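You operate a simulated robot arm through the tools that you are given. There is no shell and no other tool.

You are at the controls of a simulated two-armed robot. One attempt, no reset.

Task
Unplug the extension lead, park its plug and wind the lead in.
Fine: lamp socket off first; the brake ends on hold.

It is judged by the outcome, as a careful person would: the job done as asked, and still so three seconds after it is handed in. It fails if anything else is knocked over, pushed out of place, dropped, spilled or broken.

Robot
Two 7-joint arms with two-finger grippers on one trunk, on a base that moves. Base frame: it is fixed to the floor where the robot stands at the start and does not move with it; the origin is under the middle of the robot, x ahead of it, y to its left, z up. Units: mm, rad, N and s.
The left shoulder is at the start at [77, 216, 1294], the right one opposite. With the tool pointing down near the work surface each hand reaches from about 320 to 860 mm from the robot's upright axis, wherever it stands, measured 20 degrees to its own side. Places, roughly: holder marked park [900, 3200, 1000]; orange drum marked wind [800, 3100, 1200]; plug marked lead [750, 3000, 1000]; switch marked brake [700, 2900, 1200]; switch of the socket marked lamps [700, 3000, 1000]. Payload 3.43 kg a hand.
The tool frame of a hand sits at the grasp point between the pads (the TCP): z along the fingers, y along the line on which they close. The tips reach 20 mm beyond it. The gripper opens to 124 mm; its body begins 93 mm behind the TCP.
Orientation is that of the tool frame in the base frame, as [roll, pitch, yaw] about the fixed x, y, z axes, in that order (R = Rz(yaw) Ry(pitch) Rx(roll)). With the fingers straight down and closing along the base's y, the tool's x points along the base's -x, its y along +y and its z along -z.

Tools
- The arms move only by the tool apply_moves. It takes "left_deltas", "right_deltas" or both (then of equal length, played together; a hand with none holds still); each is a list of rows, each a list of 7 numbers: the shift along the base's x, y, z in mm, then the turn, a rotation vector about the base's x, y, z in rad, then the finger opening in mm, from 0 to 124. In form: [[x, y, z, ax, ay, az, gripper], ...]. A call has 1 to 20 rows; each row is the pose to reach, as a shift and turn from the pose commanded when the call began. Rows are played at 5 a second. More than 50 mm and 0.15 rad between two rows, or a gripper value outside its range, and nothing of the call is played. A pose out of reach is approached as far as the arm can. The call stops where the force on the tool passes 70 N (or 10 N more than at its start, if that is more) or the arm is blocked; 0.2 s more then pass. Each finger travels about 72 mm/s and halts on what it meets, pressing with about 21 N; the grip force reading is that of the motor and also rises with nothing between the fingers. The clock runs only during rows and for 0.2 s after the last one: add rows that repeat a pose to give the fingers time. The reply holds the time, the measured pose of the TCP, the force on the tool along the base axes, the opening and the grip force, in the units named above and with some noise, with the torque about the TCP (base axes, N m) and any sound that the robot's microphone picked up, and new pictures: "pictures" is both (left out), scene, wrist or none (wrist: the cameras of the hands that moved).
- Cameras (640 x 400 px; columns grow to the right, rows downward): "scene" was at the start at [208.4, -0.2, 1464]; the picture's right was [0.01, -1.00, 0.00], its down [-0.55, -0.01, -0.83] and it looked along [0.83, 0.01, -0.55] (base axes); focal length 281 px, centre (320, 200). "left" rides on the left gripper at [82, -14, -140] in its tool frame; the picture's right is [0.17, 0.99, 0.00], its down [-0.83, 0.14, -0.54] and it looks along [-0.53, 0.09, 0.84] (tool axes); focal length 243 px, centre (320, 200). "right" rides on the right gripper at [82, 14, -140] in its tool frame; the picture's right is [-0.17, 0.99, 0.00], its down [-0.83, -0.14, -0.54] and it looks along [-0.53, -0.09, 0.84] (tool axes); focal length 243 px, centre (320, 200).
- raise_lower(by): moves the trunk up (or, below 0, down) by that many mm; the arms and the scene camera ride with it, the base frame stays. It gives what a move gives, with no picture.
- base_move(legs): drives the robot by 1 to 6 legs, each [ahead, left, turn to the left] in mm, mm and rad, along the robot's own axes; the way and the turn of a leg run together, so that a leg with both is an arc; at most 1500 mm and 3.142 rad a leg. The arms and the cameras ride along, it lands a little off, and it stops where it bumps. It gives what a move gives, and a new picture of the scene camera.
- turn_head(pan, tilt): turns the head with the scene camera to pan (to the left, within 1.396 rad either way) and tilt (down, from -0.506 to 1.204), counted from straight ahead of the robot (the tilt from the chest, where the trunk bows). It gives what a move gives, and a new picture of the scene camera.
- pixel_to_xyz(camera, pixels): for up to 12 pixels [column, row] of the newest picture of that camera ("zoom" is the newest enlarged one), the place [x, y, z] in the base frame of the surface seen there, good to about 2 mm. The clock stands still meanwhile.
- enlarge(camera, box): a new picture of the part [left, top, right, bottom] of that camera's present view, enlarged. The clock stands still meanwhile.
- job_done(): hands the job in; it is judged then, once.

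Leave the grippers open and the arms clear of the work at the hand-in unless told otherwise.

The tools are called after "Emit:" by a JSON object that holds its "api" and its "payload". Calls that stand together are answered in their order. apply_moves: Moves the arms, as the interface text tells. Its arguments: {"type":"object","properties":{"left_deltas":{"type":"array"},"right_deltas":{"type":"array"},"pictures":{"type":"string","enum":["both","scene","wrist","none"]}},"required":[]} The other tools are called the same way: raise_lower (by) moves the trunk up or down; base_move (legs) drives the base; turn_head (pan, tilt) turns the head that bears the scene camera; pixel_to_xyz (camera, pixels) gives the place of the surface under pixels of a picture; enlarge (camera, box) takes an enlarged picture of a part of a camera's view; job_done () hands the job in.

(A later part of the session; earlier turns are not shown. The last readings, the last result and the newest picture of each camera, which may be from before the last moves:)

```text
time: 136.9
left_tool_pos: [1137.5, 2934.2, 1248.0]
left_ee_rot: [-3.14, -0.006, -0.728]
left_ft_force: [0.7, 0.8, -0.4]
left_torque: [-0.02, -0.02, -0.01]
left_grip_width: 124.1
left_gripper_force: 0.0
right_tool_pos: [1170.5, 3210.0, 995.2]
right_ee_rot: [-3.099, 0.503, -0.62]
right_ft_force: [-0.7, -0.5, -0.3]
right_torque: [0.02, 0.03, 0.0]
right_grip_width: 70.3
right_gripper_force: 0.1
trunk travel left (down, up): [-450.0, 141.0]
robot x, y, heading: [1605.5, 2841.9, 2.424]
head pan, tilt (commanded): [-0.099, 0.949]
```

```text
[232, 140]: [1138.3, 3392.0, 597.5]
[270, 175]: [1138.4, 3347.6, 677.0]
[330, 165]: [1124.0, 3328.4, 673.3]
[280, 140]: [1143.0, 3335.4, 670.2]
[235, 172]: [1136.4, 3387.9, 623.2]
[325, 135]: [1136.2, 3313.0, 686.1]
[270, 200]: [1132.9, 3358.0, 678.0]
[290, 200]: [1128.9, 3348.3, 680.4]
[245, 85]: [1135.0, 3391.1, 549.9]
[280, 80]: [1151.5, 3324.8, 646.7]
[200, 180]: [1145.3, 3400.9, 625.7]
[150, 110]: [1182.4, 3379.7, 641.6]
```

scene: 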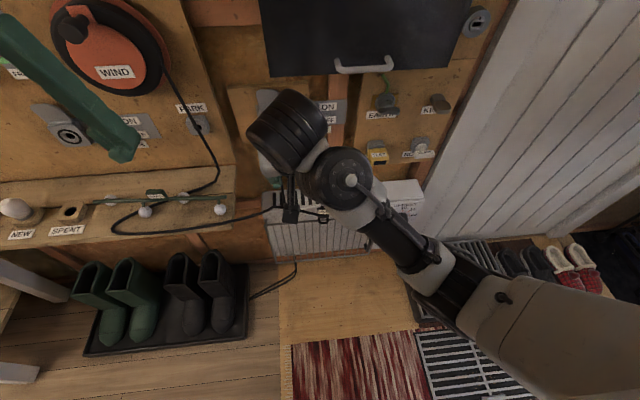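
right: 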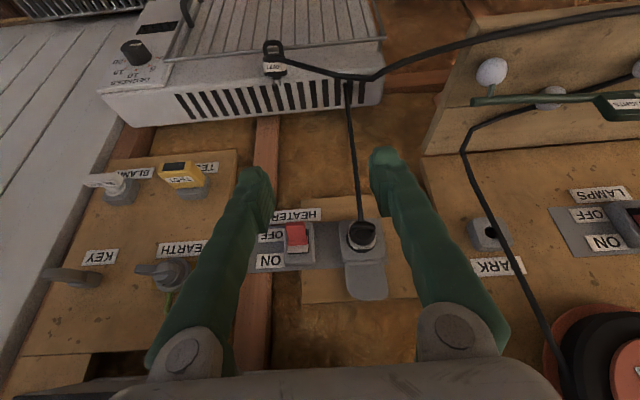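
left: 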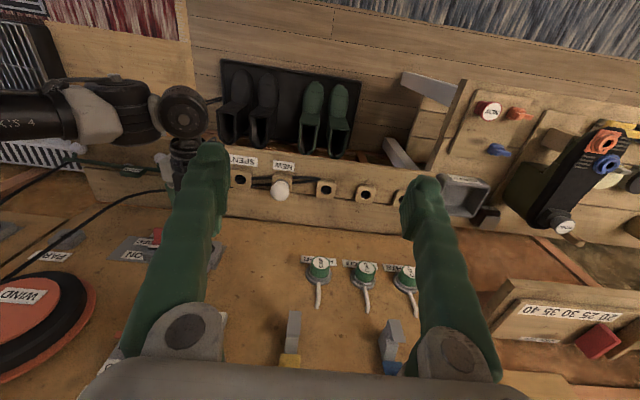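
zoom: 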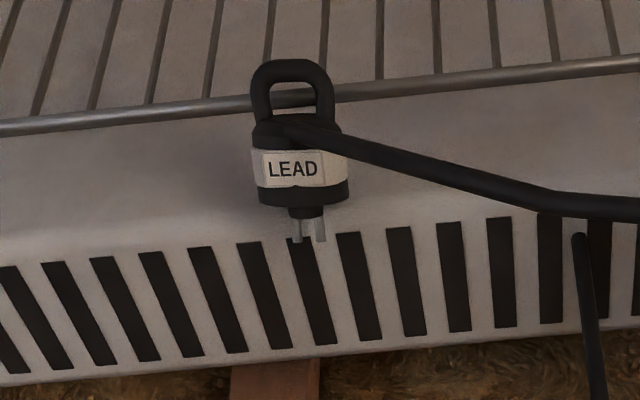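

The plug axis is along the normal at t≈3262, z≈659, resting on the front rail with its pins on the heater edge. I measure the rail precisely since the fingers must come down just behind it.

Emit:
{"api": "enlarge", "payload": {"camera": "right", "box": [240, 30, 310, 90]}}

Emit:
{"api": "pixel_to_xyz", "payload": {"camera": "zoom", "pixels": [[100, 145], [100, 138], [480, 105], [480, 98], [300, 120], [230, 85], [350, 90], [290, 50], [300, 275], [340, 270], [280, 175], [390, 225]]}}

```text
6.67 times, centred on (275, 60) of right
```

zoom: 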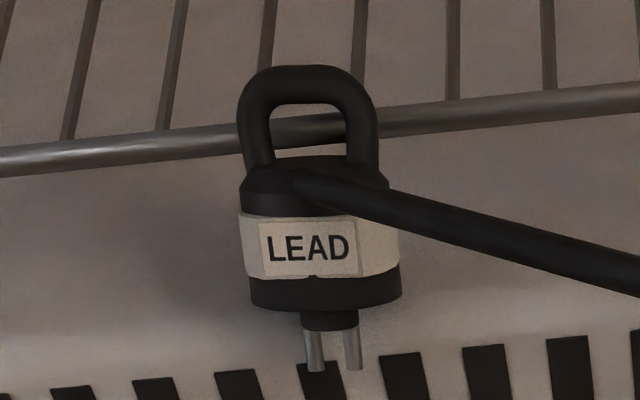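

```text
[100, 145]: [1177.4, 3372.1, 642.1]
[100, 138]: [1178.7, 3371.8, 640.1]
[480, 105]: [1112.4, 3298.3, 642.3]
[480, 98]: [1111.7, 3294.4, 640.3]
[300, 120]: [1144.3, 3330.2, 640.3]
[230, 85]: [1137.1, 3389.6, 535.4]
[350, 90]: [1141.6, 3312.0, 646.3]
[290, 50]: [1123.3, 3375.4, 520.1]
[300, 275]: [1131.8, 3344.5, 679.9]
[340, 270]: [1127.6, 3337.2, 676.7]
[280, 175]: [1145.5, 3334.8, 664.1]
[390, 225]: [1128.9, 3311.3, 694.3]
```

Rail top is at z≈643, n≈129. I set the grasp at [1135,3336,667]. I correct the hand's small roll and move to ~100 mm before the grasp.

Emit:
{"api": "apply_moves", "payload": {"right_deltas": [[0, 12, -30, -0.008, 0.007, -0.018, 65], [0, 24, -60, -0.016, 0.014, -0.037, 65], [0, 36, -90, -0.023, 0.02, -0.055, 65], [0, 48, -120, -0.031, 0.027, -0.074, 65], [1, 60, -150, -0.031, 0.027, -0.074, 65], [1, 72, -180, -0.031, 0.027, -0.074, 65], [1, 84, -212, -0.031, 0.027, -0.074, 65], [1.2, 94.4, -240.7, -0.031, 0.027, -0.074, 65], [1.2, 94.4, -240.7, -0.031, 0.027, -0.074, 65]], "pictures": "both"}}

Emit:
{"api": "enlarge", "payload": {"camera": "right", "box": [240, 80, 400, 210]}}

```text
time: 138.9
left_tool_pos: [1138.4, 2934.1, 1246.5]
left_ee_rot: [-3.14, -0.004, -0.727]
left_ft_force: [-0.1, -0.4, -0.8]
left_torque: [-0.01, 0.01, 0.02]
left_grip_width: 124.0
left_gripper_force: 0.2
right_tool_pos: [1171.5, 3304.8, 755.8]
right_ee_rot: [3.135, 0.504, -0.719]
right_ft_force: [0.4, 0.4, 0.2]
right_torque: [0.01, 0.01, -0.03]
right_grip_width: 64.7
right_gripper_force: 0.0
trunk travel left (down, up): [-450.0, 141.0]
robot x, y, heading: [1604.7, 2842.2, 2.426]
head pan, tilt (commanded): [-0.099, 0.949]
```

scene: 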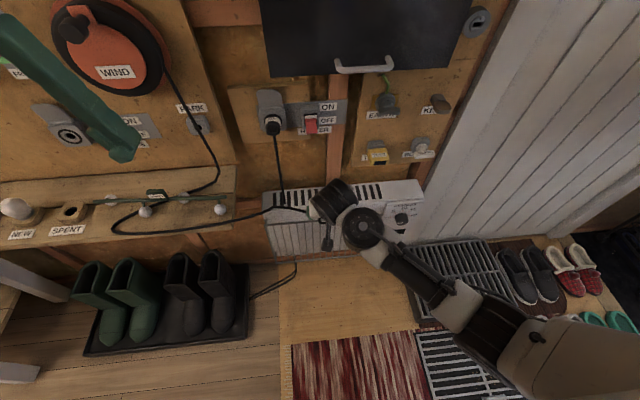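
right: 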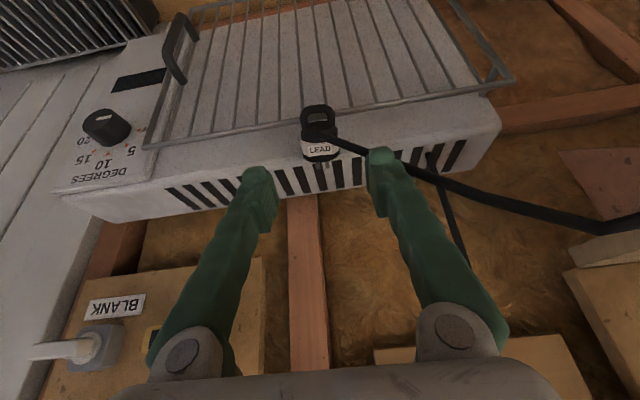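

```text
3.08 times, centred on (320, 145) of right
```

zoom: 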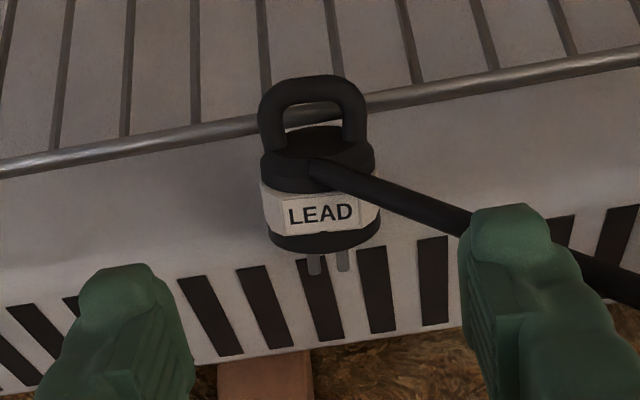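

The fingers straddle the plug (mid x≈330, plug x≈322). I descend along the tool axis and close.

Emit:
{"api": "apply_moves", "payload": {"right_deltas": [[-7, 6, -17, 0, 0, 0, 65], [-14, 12, -34, 0, 0, 0, 65], [-21, 18, -51, 0, 0, 0, 65], [-28, 24, -68, 0, 0, 0, 65], [-33, 28, -80, 0, 0, 0, 65], [-36.5, 31.1, -88.8, 0, 0, 0, 65], [-36.5, 31.1, -88.8, 0, 0, 0, 65]], "pictures": "wrist"}}

Emit:
{"api": "enlarge", "payload": {"camera": "right", "box": [240, 100, 400, 230]}}

```text
time: 140.5
left_tool_pos: [1138.0, 2933.0, 1248.2]
left_ee_rot: [-3.14, -0.006, -0.728]
left_ft_force: [-0.5, -0.4, 0.0]
left_torque: [0.02, 0.0, 0.0]
left_grip_width: 123.8
left_gripper_force: 0.0
right_tool_pos: [1133.7, 3336.6, 666.8]
right_ee_rot: [3.133, 0.506, -0.717]
right_ft_force: [-0.3, -0.3, 3.9]
right_torque: [0.14, -0.16, -0.07]
right_grip_width: 65.0
right_gripper_force: 0.1
trunk travel left (down, up): [-450.0, 141.0]
robot x, y, heading: [1605.9, 2839.1, 2.424]
head pan, tilt (commanded): [-0.099, 0.949]
```

right: 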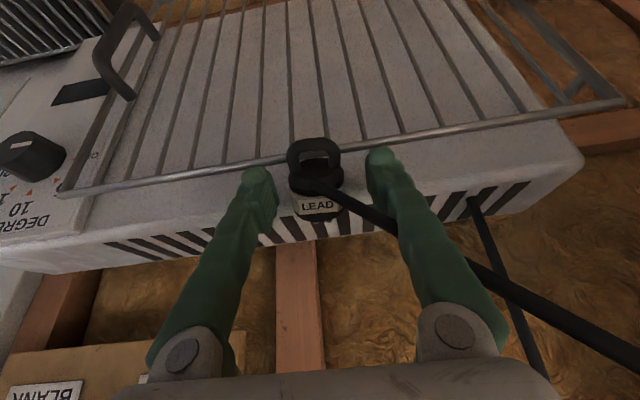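

```text
3.08 times, centred on (320, 165) of right
```

zoom: 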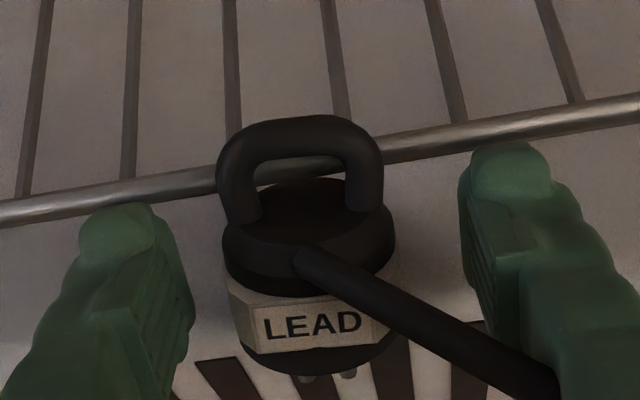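

A light 4 N upward force: the right-hand finger touches the rail. I lift 2 mm and close on the plug.

Emit:
{"api": "apply_moves", "payload": {"right_deltas": [[-0.5, 0.5, 2.5, 0, 0, 0, 65], [-0.5, 0.5, 2.5, 0, 0, 0, 55], [-0.5, 0.5, 2.5, 0, 0, 0, 45], [-0.5, 0.5, 2.5, 0, 0, 0, 30], [-0.5, 0.5, 2.5, 0, 0, 0, 10], [-0.5, 0.5, 2.5, 0, 0, 0, 0], [-0.5, 0.5, 2.5, 0, 0, 0, 0]], "pictures": "wrist"}}

Emit:
{"api": "enlarge", "payload": {"camera": "right", "box": [240, 100, 400, 230]}}

```text
time: 142.1
left_tool_pos: [1139.0, 2935.3, 1247.5]
left_ee_rot: [-3.139, -0.005, -0.729]
left_ft_force: [0.2, -0.1, -0.5]
left_torque: [-0.01, 0.0, -0.02]
left_grip_width: 124.1
left_gripper_force: 0.1
right_tool_pos: [1133.8, 3336.3, 669.5]
right_ee_rot: [3.137, 0.505, -0.717]
right_ft_force: [-0.3, 0.7, -0.8]
right_torque: [-0.01, -0.02, -0.03]
right_grip_width: 38.5
right_gripper_force: 21.3
trunk travel left (down, up): [-450.0, 141.0]
robot x, y, heading: [1605.1, 2839.4, 2.433]
head pan, tilt (commanded): [-0.099, 0.949]
```

right: 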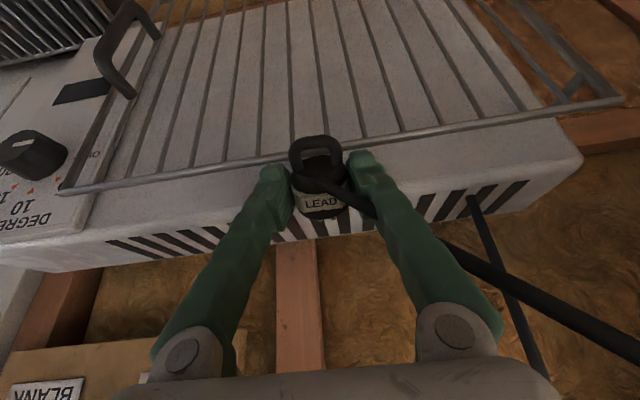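

```text
3.08 times, centred on (320, 165) of right
```

zoom: 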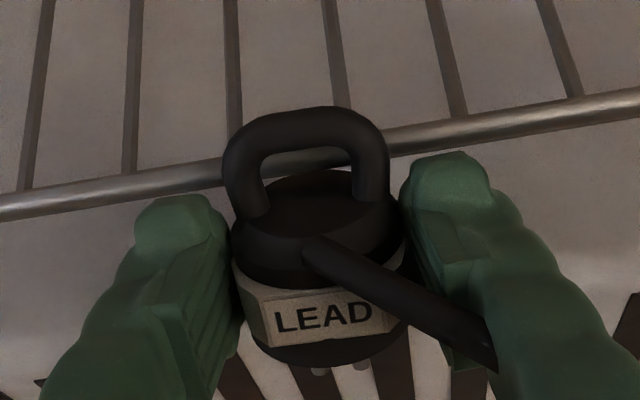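

Gripped again (38.5 mm); the cord passes through without interfering. I lift slowly straight up.

Emit:
{"api": "apply_moves", "payload": {"right_deltas": [[0, 0, 5, 0, 0, 0, 0], [0, 0, 12, 0, 0, 0, 0], [0, 0, 20, 0, 0, 0, 0], [0, 0, 30, 0, 0, 0, 0], [0, 0, 40, 0, 0, 0, 0], [2, -2, 50, 0, 0, 0, 0], [6, -5, 62, 0, 0, 0, 0], [10, -9, 74, 0, 0, 0, 0], [15, -13, 86, 0, 0, 0, 0], [20, -17, 98, 0, 0, 0, 0], [25, -22, 110, 0, 0, 0, 0], [30, -26, 122, 0, 0, 0, 0], [35, -30, 134, 0, 0, 0, 0], [40, -35, 146, 0, 0, 0, 0], [40, -35, 158, 0, 0, 0, 0], [40, -35, 170, 0, 0, 0, 0]], "pictures": "wrist"}}

Emit:
{"api": "enlarge", "payload": {"camera": "right", "box": [240, 100, 400, 230]}}

```text
time: 145.5
left_tool_pos: [1139.2, 2933.7, 1246.6]
left_ee_rot: [-3.141, -0.007, -0.728]
left_ft_force: [-0.2, 0.0, 0.2]
left_torque: [0.02, 0.0, 0.02]
left_grip_width: 124.0
left_gripper_force: 0.1
right_tool_pos: [1172.6, 3300.8, 839.3]
right_ee_rot: [3.136, 0.505, -0.715]
right_ft_force: [-0.4, 0.1, -0.7]
right_torque: [-0.01, -0.01, -0.03]
right_grip_width: 38.4
right_gripper_force: 20.9
trunk travel left (down, up): [-450.0, 141.0]
robot x, y, heading: [1610.2, 2834.6, 2.43]
head pan, tilt (commanded): [-0.099, 0.949]
```

right: 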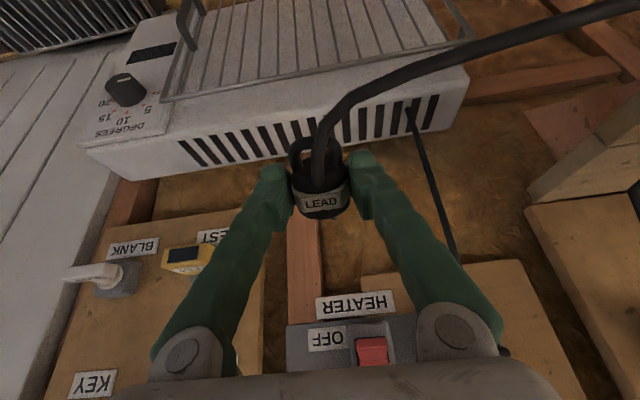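

```text
3.08 times, centred on (320, 165) of right
```

zoom: 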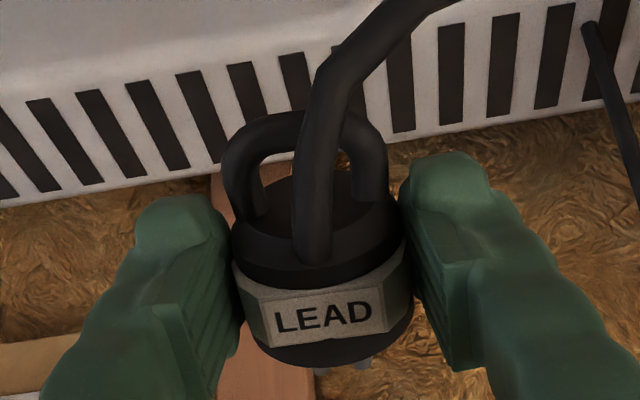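

The plug is held label-up with pins level. I rise to z≈935 and then drive the base 312 mm left, back in front of PARK.

Emit:
{"api": "apply_moves", "payload": {"right_deltas": [[0, 0, 12, 0, 0, 0, 0], [0, 0, 24, 0, 0, 0, 0], [0, 0, 36, 0, 0, 0, 0], [0, 0, 48, 0, 0, 0, 0], [0, 0, 60, 0, 0, 0, 0], [0, 0, 72, 0, 0, 0, 0], [0, 0, 84, 0, 0, 0, 0], [0, 0, 96, 0, 0, 0, 0]], "pictures": "none"}}

Emit:
{"api": "base_move", "payload": {"legs": [[0, 312, 0]]}}

Emit:
{"api": "apply_moves", "payload": {"right_deltas": [[0, 0, 0, 0, 0, 0, 0]], "pictures": "wrist"}}

```text
time: 147.3
left_tool_pos: [1139.7, 2934.7, 1247.7]
left_ee_rot: [-3.139, -0.004, -0.728]
left_ft_force: [1.0, -0.3, 0.2]
left_torque: [-0.02, -0.02, -0.01]
left_grip_width: 123.8
left_gripper_force: 0.1
right_tool_pos: [1173.7, 3301.3, 935.2]
right_ee_rot: [3.137, 0.504, -0.717]
right_ft_force: [-0.2, 1.1, 0.4]
right_torque: [-0.01, -0.02, -0.02]
right_grip_width: 38.2
right_gripper_force: 21.2
trunk travel left (down, up): [-450.0, 141.0]
robot x, y, heading: [1605.2, 2837.9, 2.429]
head pan, tilt (commanded): [-0.099, 0.949]
```

```text
time: 152.1
left_tool_pos: [931.6, 2693.8, 1247.9]
left_ee_rot: [-3.141, -0.006, -0.727]
left_ft_force: [-0.2, 0.5, -0.5]
left_torque: [-0.01, 0.0, 0.01]
left_grip_width: 123.7
left_gripper_force: 0.0
right_tool_pos: [965.3, 3060.5, 934.3]
right_ee_rot: [3.137, 0.504, -0.715]
right_ft_force: [-0.2, 0.3, 0.4]
right_torque: [-0.01, -0.02, 0.05]
right_grip_width: 38.2
right_gripper_force: 21.1
trunk travel left (down, up): [-450.0, 141.0]
robot x, y, heading: [1398.9, 2602.1, 2.428]
head pan, tilt (commanded): [-0.099, 0.949]
```

scene: 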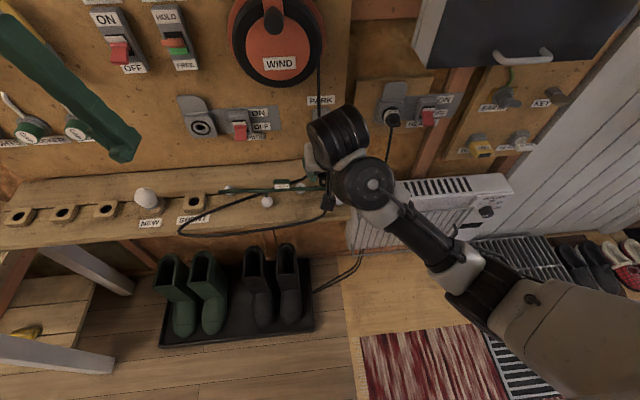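

```text
time: 152.5
left_tool_pos: [932.2, 2693.5, 1247.5]
left_ee_rot: [-3.141, -0.004, -0.726]
left_ft_force: [0.7, 0.0, 0.6]
left_torque: [-0.03, -0.02, 0.0]
left_grip_width: 124.0
left_gripper_force: 0.1
right_tool_pos: [966.1, 3060.4, 934.8]
right_ee_rot: [3.135, 0.504, -0.716]
right_ft_force: [0.4, 0.3, 0.7]
right_torque: [-0.03, 0.0, -0.01]
right_grip_width: 38.1
right_gripper_force: 21.4
trunk travel left (down, up): [-450.0, 141.0]
robot x, y, heading: [1397.4, 2600.1, 2.428]
head pan, tilt (commanded): [-0.099, 0.949]
```

right: 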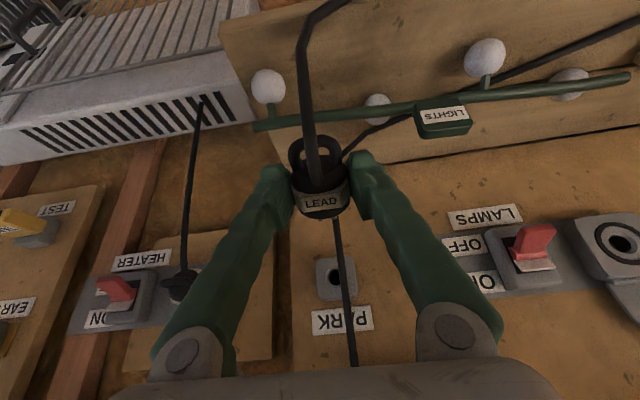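

Now I raise to z≈970 and shift 5 mm right, then measure the plug in the hand against the hole.

Emit:
{"api": "apply_moves", "payload": {"right_deltas": [[1, 1.2, 9, 0, 0, 0, 0], [2, 2.5, 18, 0, 0, 0, 0], [3.3, 3.8, 27, 0, 0, 0, 0], [3.3, 3.8, 35, 0, 0, 0, 0], [3.3, 3.8, 35, 0, 0, 0, 0]], "pictures": "wrist"}}

Emit:
{"api": "enlarge", "payload": {"camera": "right", "box": [275, 125, 365, 225]}}

Emit:
{"api": "pixel_to_xyz", "payload": {"camera": "zoom", "pixels": [[230, 180], [290, 140], [390, 170], [260, 225], [320, 245], [370, 235], [250, 300], [320, 310], [390, 290], [300, 335], [340, 335], [380, 215]]}}

```text
time: 153.7
left_tool_pos: [931.8, 2694.2, 1247.8]
left_ee_rot: [-3.139, -0.004, -0.726]
left_ft_force: [-0.5, -0.4, 0.6]
left_torque: [-0.01, 0.03, 0.02]
left_grip_width: 123.7
left_gripper_force: 0.2
right_tool_pos: [968.2, 3064.9, 970.2]
right_ee_rot: [3.136, 0.504, -0.716]
right_ft_force: [-0.9, 0.3, -0.4]
right_torque: [0.02, 0.0, -0.01]
right_grip_width: 38.2
right_gripper_force: 21.2
trunk travel left (down, up): [-450.0, 141.0]
robot x, y, heading: [1399.1, 2602.7, 2.426]
head pan, tilt (commanded): [-0.099, 0.949]
```

right: 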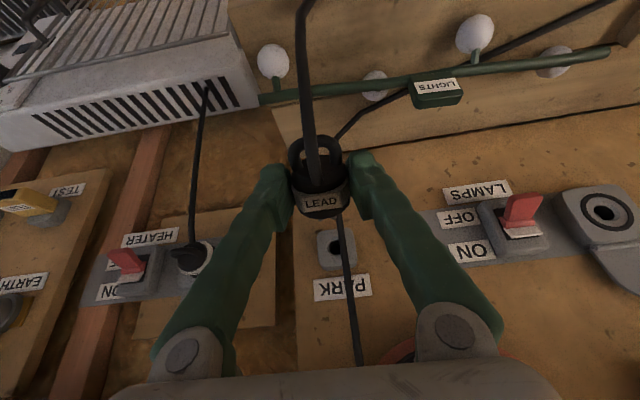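

```text
4.00 times, centred on (320, 175) of right
```

zoom: 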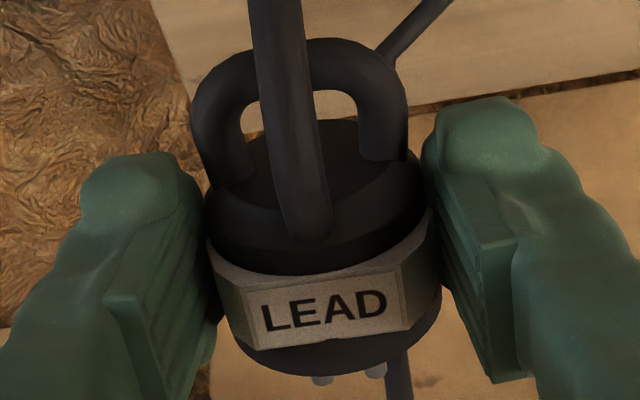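

```text
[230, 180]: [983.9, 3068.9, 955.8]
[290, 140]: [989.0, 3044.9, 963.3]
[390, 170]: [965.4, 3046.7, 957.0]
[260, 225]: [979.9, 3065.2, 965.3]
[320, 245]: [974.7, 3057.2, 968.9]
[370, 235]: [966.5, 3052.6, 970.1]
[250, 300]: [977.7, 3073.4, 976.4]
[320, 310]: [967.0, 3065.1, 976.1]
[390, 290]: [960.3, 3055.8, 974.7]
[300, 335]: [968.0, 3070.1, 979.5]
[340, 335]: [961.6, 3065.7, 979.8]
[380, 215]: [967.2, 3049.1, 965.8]
```

The plug may be pitched in the hand (it had been resting on rail and heater edge). I probe its top facet along its length to get the pitch.

Emit:
{"api": "pixel_to_xyz", "payload": {"camera": "zoom", "pixels": [[322, 278], [322, 286], [322, 295], [322, 305], [322, 325], [322, 335], [322, 343], [325, 355], [328, 365], [325, 380], [375, 370], [290, 350]]}}

Emit:
{"api": "apply_moves", "payload": {"left_deltas": [[0, 0, 0, 0, 0, 0, 124]], "pictures": "wrist"}}

```text
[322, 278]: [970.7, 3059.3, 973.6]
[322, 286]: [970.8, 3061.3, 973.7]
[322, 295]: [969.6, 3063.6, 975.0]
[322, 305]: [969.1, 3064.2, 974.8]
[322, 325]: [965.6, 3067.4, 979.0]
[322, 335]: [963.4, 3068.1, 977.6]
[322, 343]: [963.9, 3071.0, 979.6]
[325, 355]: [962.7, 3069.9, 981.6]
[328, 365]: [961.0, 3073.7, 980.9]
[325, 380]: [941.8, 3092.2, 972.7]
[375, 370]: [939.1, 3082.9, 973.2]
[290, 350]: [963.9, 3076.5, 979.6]
```

```text
time: 154.1
left_tool_pos: [931.3, 2694.3, 1246.7]
left_ee_rot: [-3.141, -0.006, -0.726]
left_ft_force: [0.2, 0.7, -0.2]
left_torque: [0.0, -0.03, 0.01]
left_grip_width: 124.2
left_gripper_force: 0.0
right_tool_pos: [967.6, 3062.3, 970.6]
right_ee_rot: [3.135, 0.503, -0.713]
right_ft_force: [-0.6, -0.4, -0.8]
right_torque: [0.02, 0.03, 0.02]
right_grip_width: 37.8
right_gripper_force: 20.9
trunk travel left (down, up): [-450.0, 141.0]
robot x, y, heading: [1401.4, 2598.8, 2.427]
head pan, tilt (commanded): [-0.099, 0.949]
```

left: 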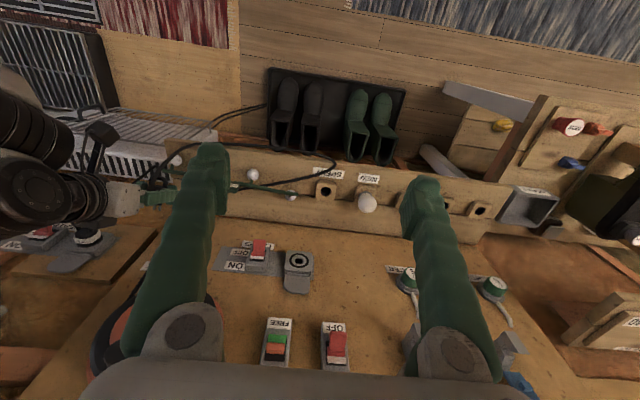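

The facet shows the plug is pitched ~0.42 rad nose-up (it hung between rail and heater). I'll set it on the free shelf area below PARK to level it and re-grip it properly. First I go above that spot (n≈100, behind the light bar).

Emit:
{"api": "apply_moves", "payload": {"right_deltas": [[-10, 8, -5, 0, 0, 0, 0], [-20, 17, -10, 0, 0, 0, 0], [-30, 25, -20, 0, 0, 0, 0], [-40, 34, -35, 0, 0, 0, 0], [-50, 42, -50, 0, 0, 0, 0], [-57, 49, -65, 0, 0, 0, 0], [-57, 49, -80, 0, 0, 0, 0], [-57, 49, -95, 0, 0, 0, 0], [-57, 49, -110, 0, 0, 0, 0], [-57, 49, -120, 0, 0, 0, 0]], "pictures": "both"}}

Emit:
{"api": "enlarge", "payload": {"camera": "right", "box": [200, 60, 440, 230]}}

```text
time: 156.3
left_tool_pos: [932.0, 2694.1, 1247.2]
left_ee_rot: [-3.14, -0.005, -0.727]
left_ft_force: [-0.4, 0.3, -0.5]
left_torque: [-0.02, 0.03, 0.04]
left_grip_width: 124.1
left_gripper_force: 0.0
right_tool_pos: [909.7, 3112.6, 849.4]
right_ee_rot: [3.135, 0.505, -0.713]
right_ft_force: [0.9, -0.6, -0.4]
right_torque: [0.01, 0.03, 0.0]
right_grip_width: 37.8
right_gripper_force: 21.0
trunk travel left (down, up): [-450.0, 141.0]
robot x, y, heading: [1402.2, 2599.8, 2.431]
head pan, tilt (commanded): [-0.099, 0.949]
```

scene: 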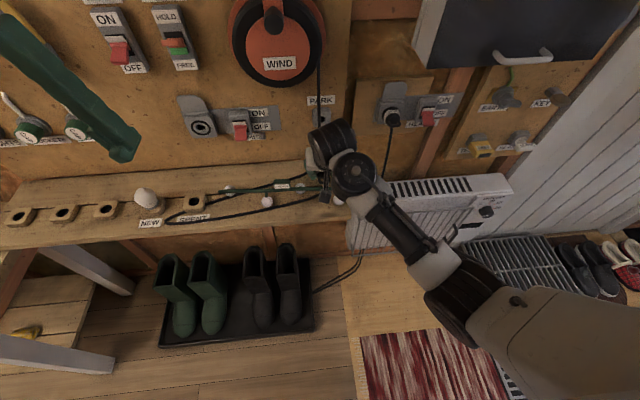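
right: 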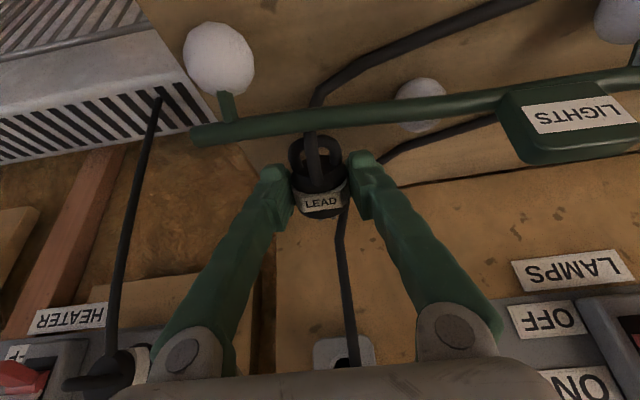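

```text
2.35 times, centred on (320, 145) of right
```

zoom: 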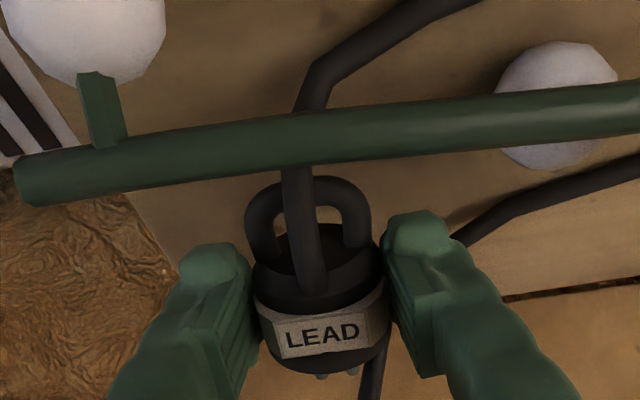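

Clear of the light bar. I lower gently until the plug presses level on the shelf.

Emit:
{"api": "apply_moves", "payload": {"right_deltas": [[0, 0, -5, 0, 0, 0, 0], [0, 0, -9, 0, 0, 0, 0], [0, 0, -12, 0, 0, 0, 0], [0, 0, -15, 0, 0, 0, 0], [0, 0, -17, 0, 0, 0, 0], [0, 0, -19, 0, 0, 0, 0], [0, 0, -21, 0, 0, 0, 0]], "pictures": "wrist"}}

Emit:
{"api": "enlarge", "payload": {"camera": "right", "box": [240, 100, 400, 230]}}

```text
time: 157.9
left_tool_pos: [933.9, 2693.7, 1247.2]
left_ee_rot: [-3.139, -0.003, -0.725]
left_ft_force: [0.5, 0.5, 0.8]
left_torque: [0.04, 0.01, 0.01]
left_grip_width: 124.2
left_gripper_force: 0.0
right_tool_pos: [910.6, 3113.2, 834.6]
right_ee_rot: [3.133, 0.513, -0.718]
right_ft_force: [1.1, 3.8, 22.5]
right_torque: [0.27, 0.03, -0.04]
right_grip_width: 38.0
right_gripper_force: 20.9
trunk travel left (down, up): [-450.0, 141.0]
robot x, y, heading: [1398.8, 2600.4, 2.431]
head pan, tilt (commanded): [-0.099, 0.949]
```

right: 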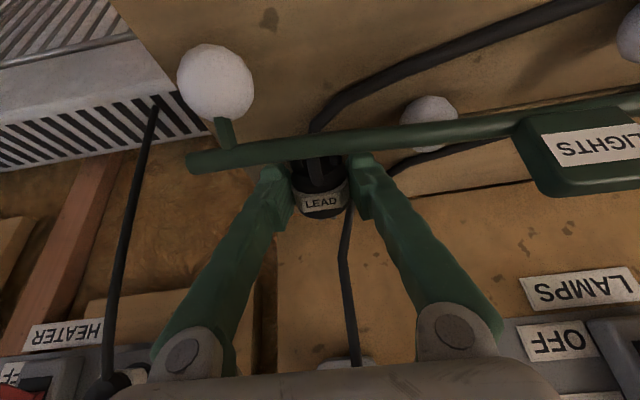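

```text
3.08 times, centred on (320, 165) of right
```

zoom: 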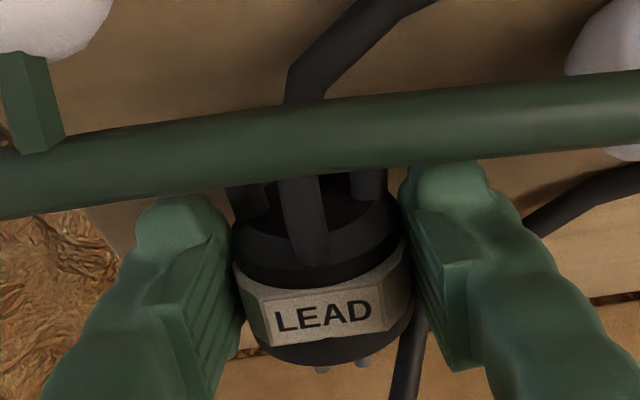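

It resists at 22 N without pivoting in the grip. I ease off 5 mm and open slightly so the plug settles flat on the shelf between the fingers.

Emit:
{"api": "apply_moves", "payload": {"right_deltas": [[0, 0, 3, 0, 0, 0, 0], [0, 0, 5, 0, 0, 0, 0], [0, 0, 5, 0, 0, 0, 36], [0, 0, 5, 0, 0, 0, 40], [0, 0, 5, 0, 0, 0, 44], [0, 0, 5, 0, 0, 0, 50], [0, 0, 5, 0, 0, 0, 50], [0, 0, 5, 0, 0, 0, 50]], "pictures": "wrist"}}

Emit:
{"api": "enlarge", "payload": {"camera": "right", "box": [240, 100, 400, 230]}}

```text
time: 159.7
left_tool_pos: [932.6, 2693.2, 1247.0]
left_ee_rot: [-3.142, -0.005, -0.726]
left_ft_force: [0.7, -0.3, 1.0]
left_torque: [0.01, 0.0, -0.02]
left_grip_width: 123.8
left_gripper_force: 0.0
right_tool_pos: [911.2, 3112.3, 833.5]
right_ee_rot: [3.136, 0.504, -0.712]
right_ft_force: [-0.6, -0.6, 0.4]
right_torque: [0.0, 0.03, -0.01]
right_grip_width: 49.9
right_gripper_force: 0.0
trunk travel left (down, up): [-450.0, 141.0]
robot x, y, heading: [1400.2, 2601.1, 2.428]
head pan, tilt (commanded): [-0.099, 0.949]
```

right: 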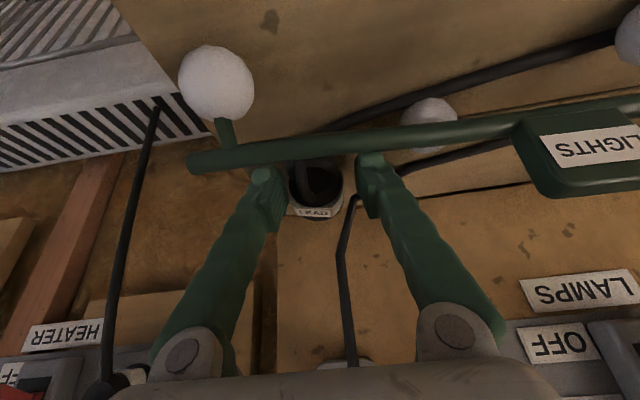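

```text
3.08 times, centred on (320, 165) of right
```

zoom: 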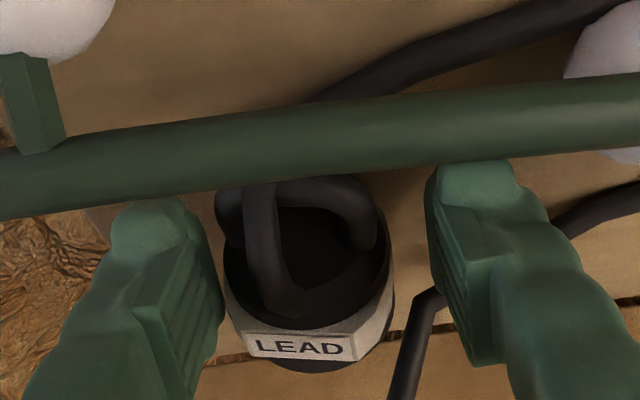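

The plug has settled on the shelf between the fingers. I measure its attitude.

Emit:
{"api": "pixel_to_xyz", "payload": {"camera": "zoom", "pixels": [[300, 332], [300, 345], [300, 355], [310, 366], [255, 340], [345, 345], [375, 320], [285, 325], [330, 235], [350, 270], [245, 275], [320, 255]]}}

Emit:
{"api": "enlarge", "payload": {"camera": "right", "box": [280, 140, 360, 230]}}

```text
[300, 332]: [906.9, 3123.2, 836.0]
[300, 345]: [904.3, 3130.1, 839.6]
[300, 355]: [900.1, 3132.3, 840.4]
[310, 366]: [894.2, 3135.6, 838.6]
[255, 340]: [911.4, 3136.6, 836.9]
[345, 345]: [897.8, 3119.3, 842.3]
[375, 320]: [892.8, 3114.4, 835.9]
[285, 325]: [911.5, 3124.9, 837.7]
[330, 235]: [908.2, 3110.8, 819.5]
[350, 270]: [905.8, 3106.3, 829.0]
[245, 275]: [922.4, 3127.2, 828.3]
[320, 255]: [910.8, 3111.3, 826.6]
```

```text
4.44 times, centred on (320, 185) of right
```

zoom: 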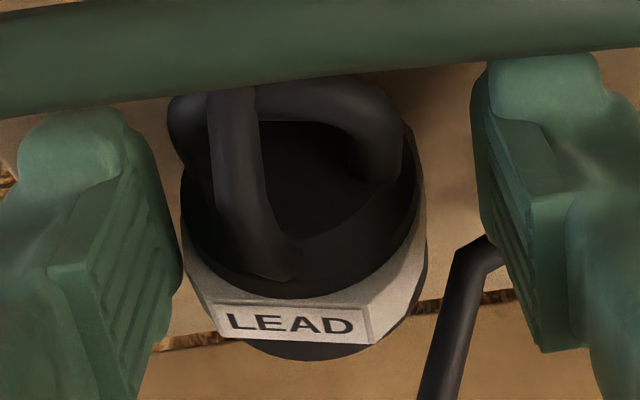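

It lies level now, ~6 mm right of the hand centre. I re-centre, go 8 mm toward the wall and 8 mm lower, and close again.

Emit:
{"api": "apply_moves", "payload": {"right_deltas": [[-1, 5, 0, 0, 0, 0, 52], [-2.1, 9.8, 0, 0, 0, 0, 52], [-2.1, 9.8, -4, 0, 0, 0, 52], [-2.1, 9.8, -8.5, 0, 0, 0, 52], [-2.1, 9.8, -8.5, 0, 0, 0, 44], [-2.1, 9.8, -8.5, 0, 0, 0, 36], [-2.1, 9.8, -8.5, 0, 0, 0, 20], [-2.1, 9.8, -8.5, 0, 0, 0, 0], [-2.1, 9.8, -8.5, 0, 0, 0, 0]], "pictures": "wrist"}}

Emit:
{"api": "enlarge", "payload": {"camera": "right", "box": [280, 140, 360, 230]}}

```text
time: 161.7
left_tool_pos: [930.7, 2693.9, 1248.2]
left_ee_rot: [-3.14, -0.006, -0.726]
left_ft_force: [0.5, -0.3, 0.3]
left_torque: [0.03, -0.01, 0.01]
left_grip_width: 124.2
left_gripper_force: 0.2
right_tool_pos: [910.0, 3121.7, 825.0]
right_ee_rot: [3.136, 0.504, -0.715]
right_ft_force: [0.3, 0.4, 0.4]
right_torque: [0.01, 0.03, -0.01]
right_grip_width: 37.9
right_gripper_force: 21.3
trunk travel left (down, up): [-450.0, 141.0]
robot x, y, heading: [1399.6, 2602.6, 2.428]
head pan, tilt (commanded): [-0.099, 0.949]
```

right: 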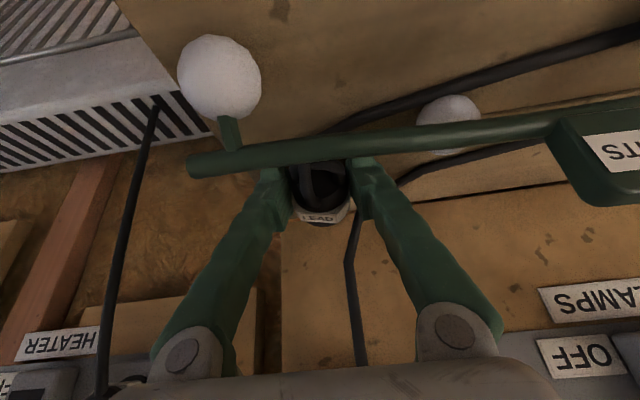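

```text
4.44 times, centred on (320, 185) of right
```

zoom: 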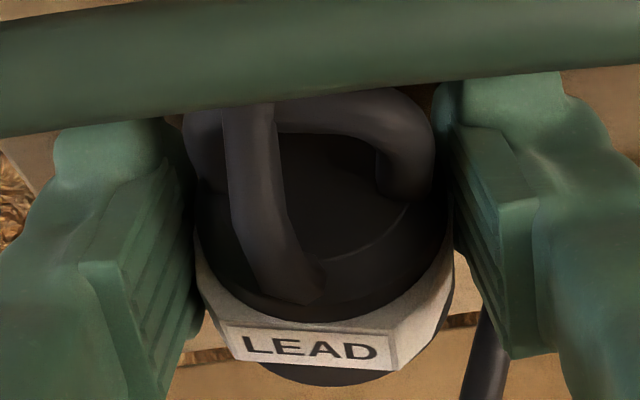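

Re-gripped (37.9 mm). I lift straight up toward PARK height.

Emit:
{"api": "apply_moves", "payload": {"right_deltas": [[0, 0, 5, 0, 0, 0, 0], [1, -1, 12, 0, 0, 0, 0], [2, -2, 20, 0, 0, 0, 0], [3, -3, 30, 0, 0, 0, 0], [5, -4, 40, 0, 0, 0, 0], [7, -6, 52, 0, 0, 0, 0], [9, -8, 64, 0, 0, 0, 0], [11, -10, 76, 0, 0, 0, 0], [13, -12, 88, 0, 0, 0, 0], [15, -13, 100, 0, 0, 0, 0], [15, -13, 112, 0, 0, 0, 0], [15, -13, 124, 0, 0, 0, 0], [15, -13, 138, 0, 0, 0, 0]], "pictures": "wrist"}}

Emit:
{"api": "enlarge", "payload": {"camera": "right", "box": [275, 130, 365, 230]}}

Emit:
{"api": "pixel_to_xyz", "payload": {"camera": "zoom", "pixels": [[250, 260], [310, 270], [380, 270], [310, 300], [240, 295], [370, 310], [310, 318], [330, 335], [255, 150], [350, 190], [230, 200], [400, 150]]}}

```text
time: 164.5
left_tool_pos: [932.6, 2694.2, 1246.4]
left_ee_rot: [-3.139, -0.006, -0.726]
left_ft_force: [-1.0, 0.9, -0.8]
left_torque: [-0.02, -0.02, 0.0]
left_grip_width: 124.2
left_gripper_force: 0.0
right_tool_pos: [925.9, 3109.9, 962.6]
right_ee_rot: [3.137, 0.505, -0.714]
right_ft_force: [0.1, 0.3, 0.2]
right_torque: [0.02, -0.03, 0.0]
right_grip_width: 37.5
right_gripper_force: 21.2
trunk travel left (down, up): [-450.0, 141.0]
robot x, y, heading: [1402.3, 2599.6, 2.43]
head pan, tilt (commanded): [-0.099, 0.949]
```

right: 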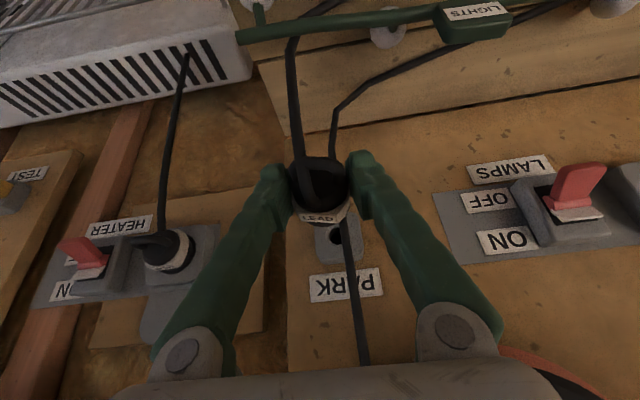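

```text
4.00 times, centred on (320, 180) of right
```

zoom: 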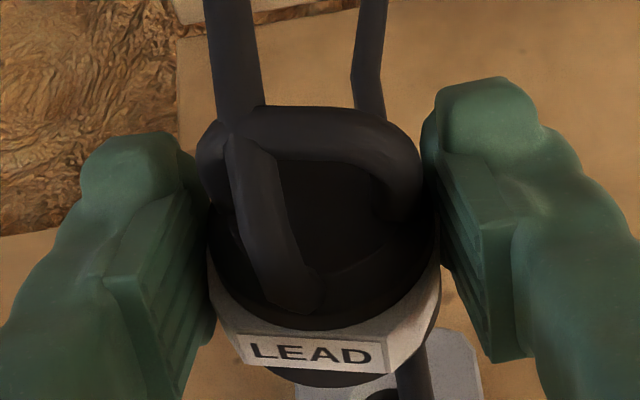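

```text
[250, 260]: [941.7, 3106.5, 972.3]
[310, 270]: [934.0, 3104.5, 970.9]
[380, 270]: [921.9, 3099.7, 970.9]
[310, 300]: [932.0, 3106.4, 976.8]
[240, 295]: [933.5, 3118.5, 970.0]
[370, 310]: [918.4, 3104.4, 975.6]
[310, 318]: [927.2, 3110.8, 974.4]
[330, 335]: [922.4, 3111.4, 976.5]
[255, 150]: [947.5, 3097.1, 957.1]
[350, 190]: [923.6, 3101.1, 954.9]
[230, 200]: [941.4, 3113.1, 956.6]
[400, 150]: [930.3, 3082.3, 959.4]
```

The plug is level now (dome face vertical), axis ≈6 mm below TCP at t≈2955.5. I shift 5.8 mm left and 3 mm up to line up with the hole, then re-measure both.

Emit:
{"api": "apply_moves", "payload": {"right_deltas": [[-2, -2.2, 1.5, 0, 0, 0, 0], [-3.8, -4.4, 3, 0, 0, 0, 0], [-3.8, -4.4, 3, 0, 0, 0, 0]], "pictures": "wrist"}}

Emit:
{"api": "enlarge", "payload": {"camera": "right", "box": [270, 140, 370, 265]}}

Emit:
{"api": "pixel_to_xyz", "payload": {"camera": "zoom", "pixels": [[300, 150], [340, 130], [380, 150], [240, 140], [300, 195], [360, 195], [240, 190], [375, 300], [340, 270], [310, 290], [380, 260], [350, 320]]}}

```text
time: 165.3
left_tool_pos: [930.9, 2694.2, 1246.8]
left_ee_rot: [-3.139, -0.004, -0.726]
left_ft_force: [0.3, -0.5, 0.2]
left_torque: [0.0, -0.04, 0.01]
left_grip_width: 124.0
left_gripper_force: 0.1
right_tool_pos: [920.9, 3105.7, 964.7]
right_ee_rot: [3.138, 0.504, -0.715]
right_ft_force: [0.1, 0.1, -1.2]
right_torque: [-0.01, 0.0, 0.02]
right_grip_width: 38.0
right_gripper_force: 20.9
trunk travel left (down, up): [-450.0, 141.0]
robot x, y, heading: [1399.4, 2598.6, 2.433]
head pan, tilt (commanded): [-0.099, 0.949]
```

right: 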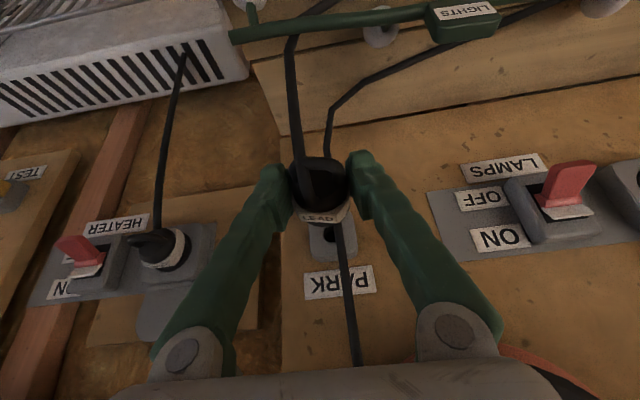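

```text
3.20 times, centred on (320, 202) of right
```

zoom: 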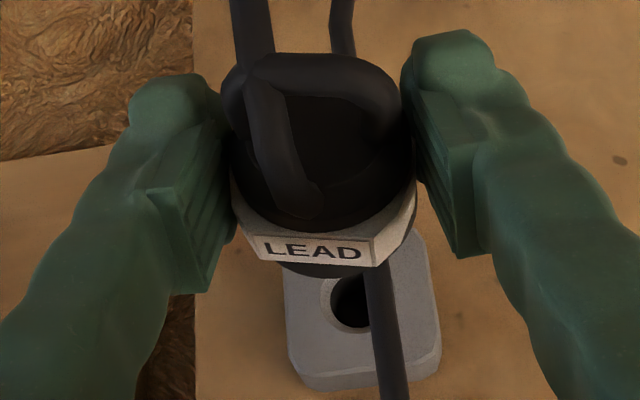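

```text
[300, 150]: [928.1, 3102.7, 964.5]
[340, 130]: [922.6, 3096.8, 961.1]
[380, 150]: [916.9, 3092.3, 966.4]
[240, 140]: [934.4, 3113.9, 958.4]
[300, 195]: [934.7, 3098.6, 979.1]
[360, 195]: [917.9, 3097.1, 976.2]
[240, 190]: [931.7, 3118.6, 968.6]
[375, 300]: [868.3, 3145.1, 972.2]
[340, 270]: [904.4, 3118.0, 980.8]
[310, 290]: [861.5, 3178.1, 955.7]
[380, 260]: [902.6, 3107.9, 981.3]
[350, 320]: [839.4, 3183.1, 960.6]
```

To judge pitch reliably I want a side view: I move the left hand a little toward the wall and turn it right so its camera looks at the plug.

Emit:
{"api": "apply_moves", "payload": {"left_deltas": [[-8, 18, -20, 0, 0, -0.12, 60], [-16, 36, -40, 0, 0, -0.24, 30], [-24, 54, -60, 0, 0, -0.36, 0], [-31, 73, -80, 0, 0, -0.48, 0], [-37, 91.7, -97, 0, 0, -0.6, 0], [-37, 91.7, -97, 0, 0, -0.6, 0]], "pictures": "wrist"}}

```text
time: 166.7
left_tool_pos: [893.4, 2786.1, 1150.2]
left_ee_rot: [-3.139, -0.006, -1.33]
left_ft_force: [-1.2, -1.1, 0.4]
left_torque: [0.01, -0.03, -0.03]
left_grip_width: 0.1
left_gripper_force: 21.2
right_tool_pos: [920.8, 3104.4, 966.6]
right_ee_rot: [3.137, 0.505, -0.714]
right_ft_force: [0.3, -0.6, -0.4]
right_torque: [0.01, 0.0, 0.0]
right_grip_width: 38.2
right_gripper_force: 20.5
trunk travel left (down, up): [-450.0, 141.0]
robot x, y, heading: [1399.0, 2599.9, 2.433]
head pan, tilt (commanded): [-0.099, 0.949]
```

left: 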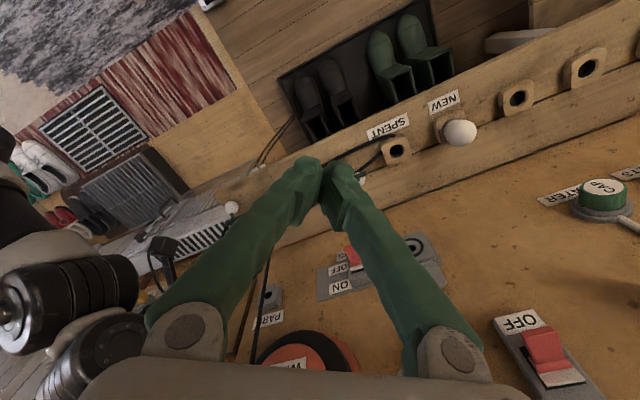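

The plug is hidden behind the left finger. I turn the left hand further right so its camera looks along the wall.

Emit:
{"api": "apply_moves", "payload": {"left_deltas": [[0, 0, 0, 0, 0, -0.13, 0], [0, 0, 0, 0, 0, -0.26, 0], [0, 0, 0, 0, 0, -0.39, 0], [0, 0, 0, 0, 0, -0.5, 0], [0, 0, 0, 0, 0, -0.5, 0]], "pictures": "wrist"}}

Emit:
{"api": "enlarge", "payload": {"camera": "left", "box": [230, 60, 410, 180]}}

```text
time: 167.9
left_tool_pos: [894.6, 2785.9, 1151.2]
left_ee_rot: [-3.139, -0.004, -1.828]
left_ft_force: [-0.2, 0.1, 0.0]
left_torque: [0.0, -0.02, 0.0]
left_grip_width: 0.2
left_gripper_force: 20.8
right_tool_pos: [921.7, 3105.8, 966.1]
right_ee_rot: [3.135, 0.505, -0.713]
right_ft_force: [0.7, 0.0, -0.5]
right_torque: [-0.05, 0.02, -0.01]
right_grip_width: 37.8
right_gripper_force: 21.0
trunk travel left (down, up): [-450.0, 141.0]
robot x, y, heading: [1397.6, 2594.2, 2.427]
head pan, tilt (commanded): [-0.099, 0.949]
```

left: 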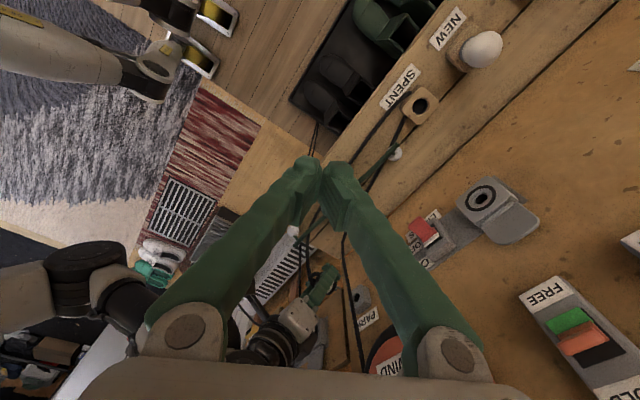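

```text
3.33 times, centred on (320, 120) of left
```

zoom: 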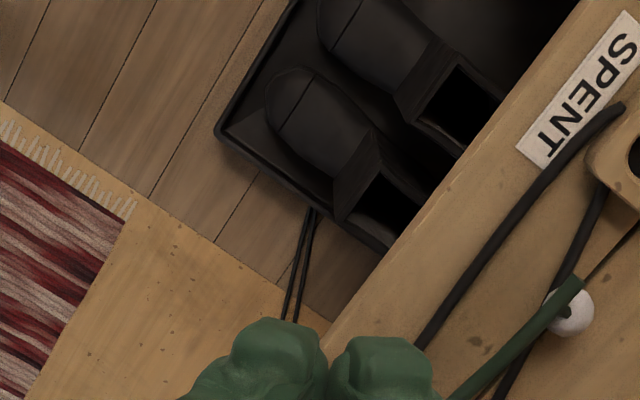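

Now the right gripper with the plug shows between the left fingers around (320,290). I zoom there.

Emit:
{"api": "enlarge", "payload": {"camera": "left", "box": [260, 240, 400, 340]}}

```text
4.00 times, centred on (330, 290) of left
```

zoom: 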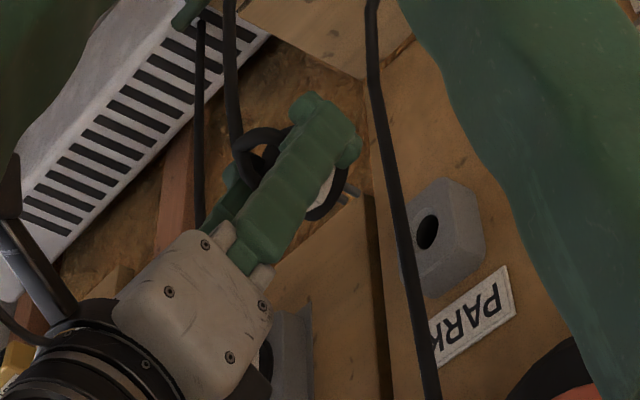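

A clear side view: handle at (257,150), pins at (352,190), hole at (427,232) — the axis points at the hole. I measure these points.

Emit:
{"api": "enlarge", "payload": {"camera": "left", "box": [300, 258, 370, 312]}}

Emit:
{"api": "pixel_to_xyz", "payload": {"camera": "zoom", "pixels": [[375, 195], [395, 205], [375, 220], [350, 190], [340, 240], [310, 245], [365, 160], [300, 240], [140, 130], [200, 100], [165, 165], [530, 270]]}}

```text
7.41 times, centred on (335, 285) of left
```

zoom: 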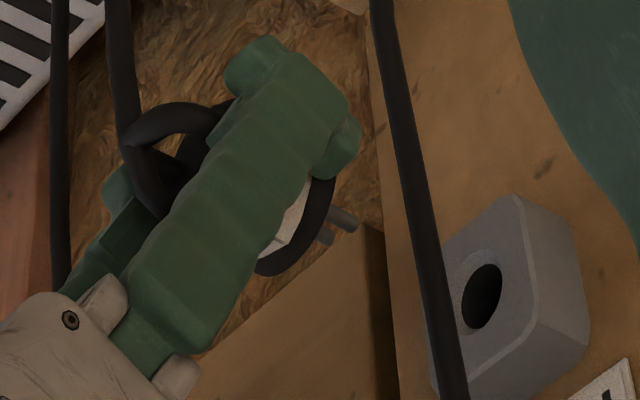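

```text
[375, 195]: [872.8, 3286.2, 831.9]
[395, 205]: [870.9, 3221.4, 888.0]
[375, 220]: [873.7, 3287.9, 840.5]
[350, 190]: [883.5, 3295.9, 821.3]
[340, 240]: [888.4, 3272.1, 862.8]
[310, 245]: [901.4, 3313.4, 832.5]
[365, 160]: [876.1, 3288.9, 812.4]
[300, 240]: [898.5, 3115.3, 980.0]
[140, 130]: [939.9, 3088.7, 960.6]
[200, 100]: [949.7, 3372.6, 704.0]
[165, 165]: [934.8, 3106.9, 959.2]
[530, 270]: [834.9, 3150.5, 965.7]
```

I probe the pins and flange rim more exactly in this zoom.

Emit:
{"api": "pixel_to_xyz", "payload": {"camera": "zoom", "pixels": [[342, 216], [350, 221], [354, 225], [326, 236], [331, 200], [322, 230], [268, 268], [295, 258], [325, 182], [180, 108], [135, 150], [480, 295]]}}

```text
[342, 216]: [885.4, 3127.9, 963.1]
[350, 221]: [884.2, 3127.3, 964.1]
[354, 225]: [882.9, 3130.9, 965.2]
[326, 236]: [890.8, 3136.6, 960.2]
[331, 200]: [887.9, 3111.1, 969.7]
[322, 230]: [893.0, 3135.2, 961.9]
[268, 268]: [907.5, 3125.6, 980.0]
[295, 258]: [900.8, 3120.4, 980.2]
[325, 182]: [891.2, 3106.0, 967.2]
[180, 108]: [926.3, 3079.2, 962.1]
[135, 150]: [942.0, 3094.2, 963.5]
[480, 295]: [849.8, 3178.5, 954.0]
```

Pins: mid at t≈2947.4, z≈960.5; pitch and yaw nearly zero. I measure the hole rim with the same camera for a like-for-like comparison.

Emit:
{"api": "pixel_to_xyz", "payload": {"camera": "zoom", "pixels": [[452, 300], [508, 290], [492, 256], [466, 338], [455, 270], [500, 330], [510, 250], [455, 345], [520, 300], [445, 255], [480, 240], [490, 345]]}}

```text
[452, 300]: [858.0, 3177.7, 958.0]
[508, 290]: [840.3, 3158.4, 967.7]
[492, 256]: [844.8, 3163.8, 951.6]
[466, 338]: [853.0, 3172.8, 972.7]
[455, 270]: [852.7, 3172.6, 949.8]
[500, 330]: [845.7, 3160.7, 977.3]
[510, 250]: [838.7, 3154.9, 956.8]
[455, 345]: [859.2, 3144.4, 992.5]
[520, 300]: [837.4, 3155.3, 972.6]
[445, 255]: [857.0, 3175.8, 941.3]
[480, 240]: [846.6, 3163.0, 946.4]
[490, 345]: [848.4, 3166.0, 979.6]
```

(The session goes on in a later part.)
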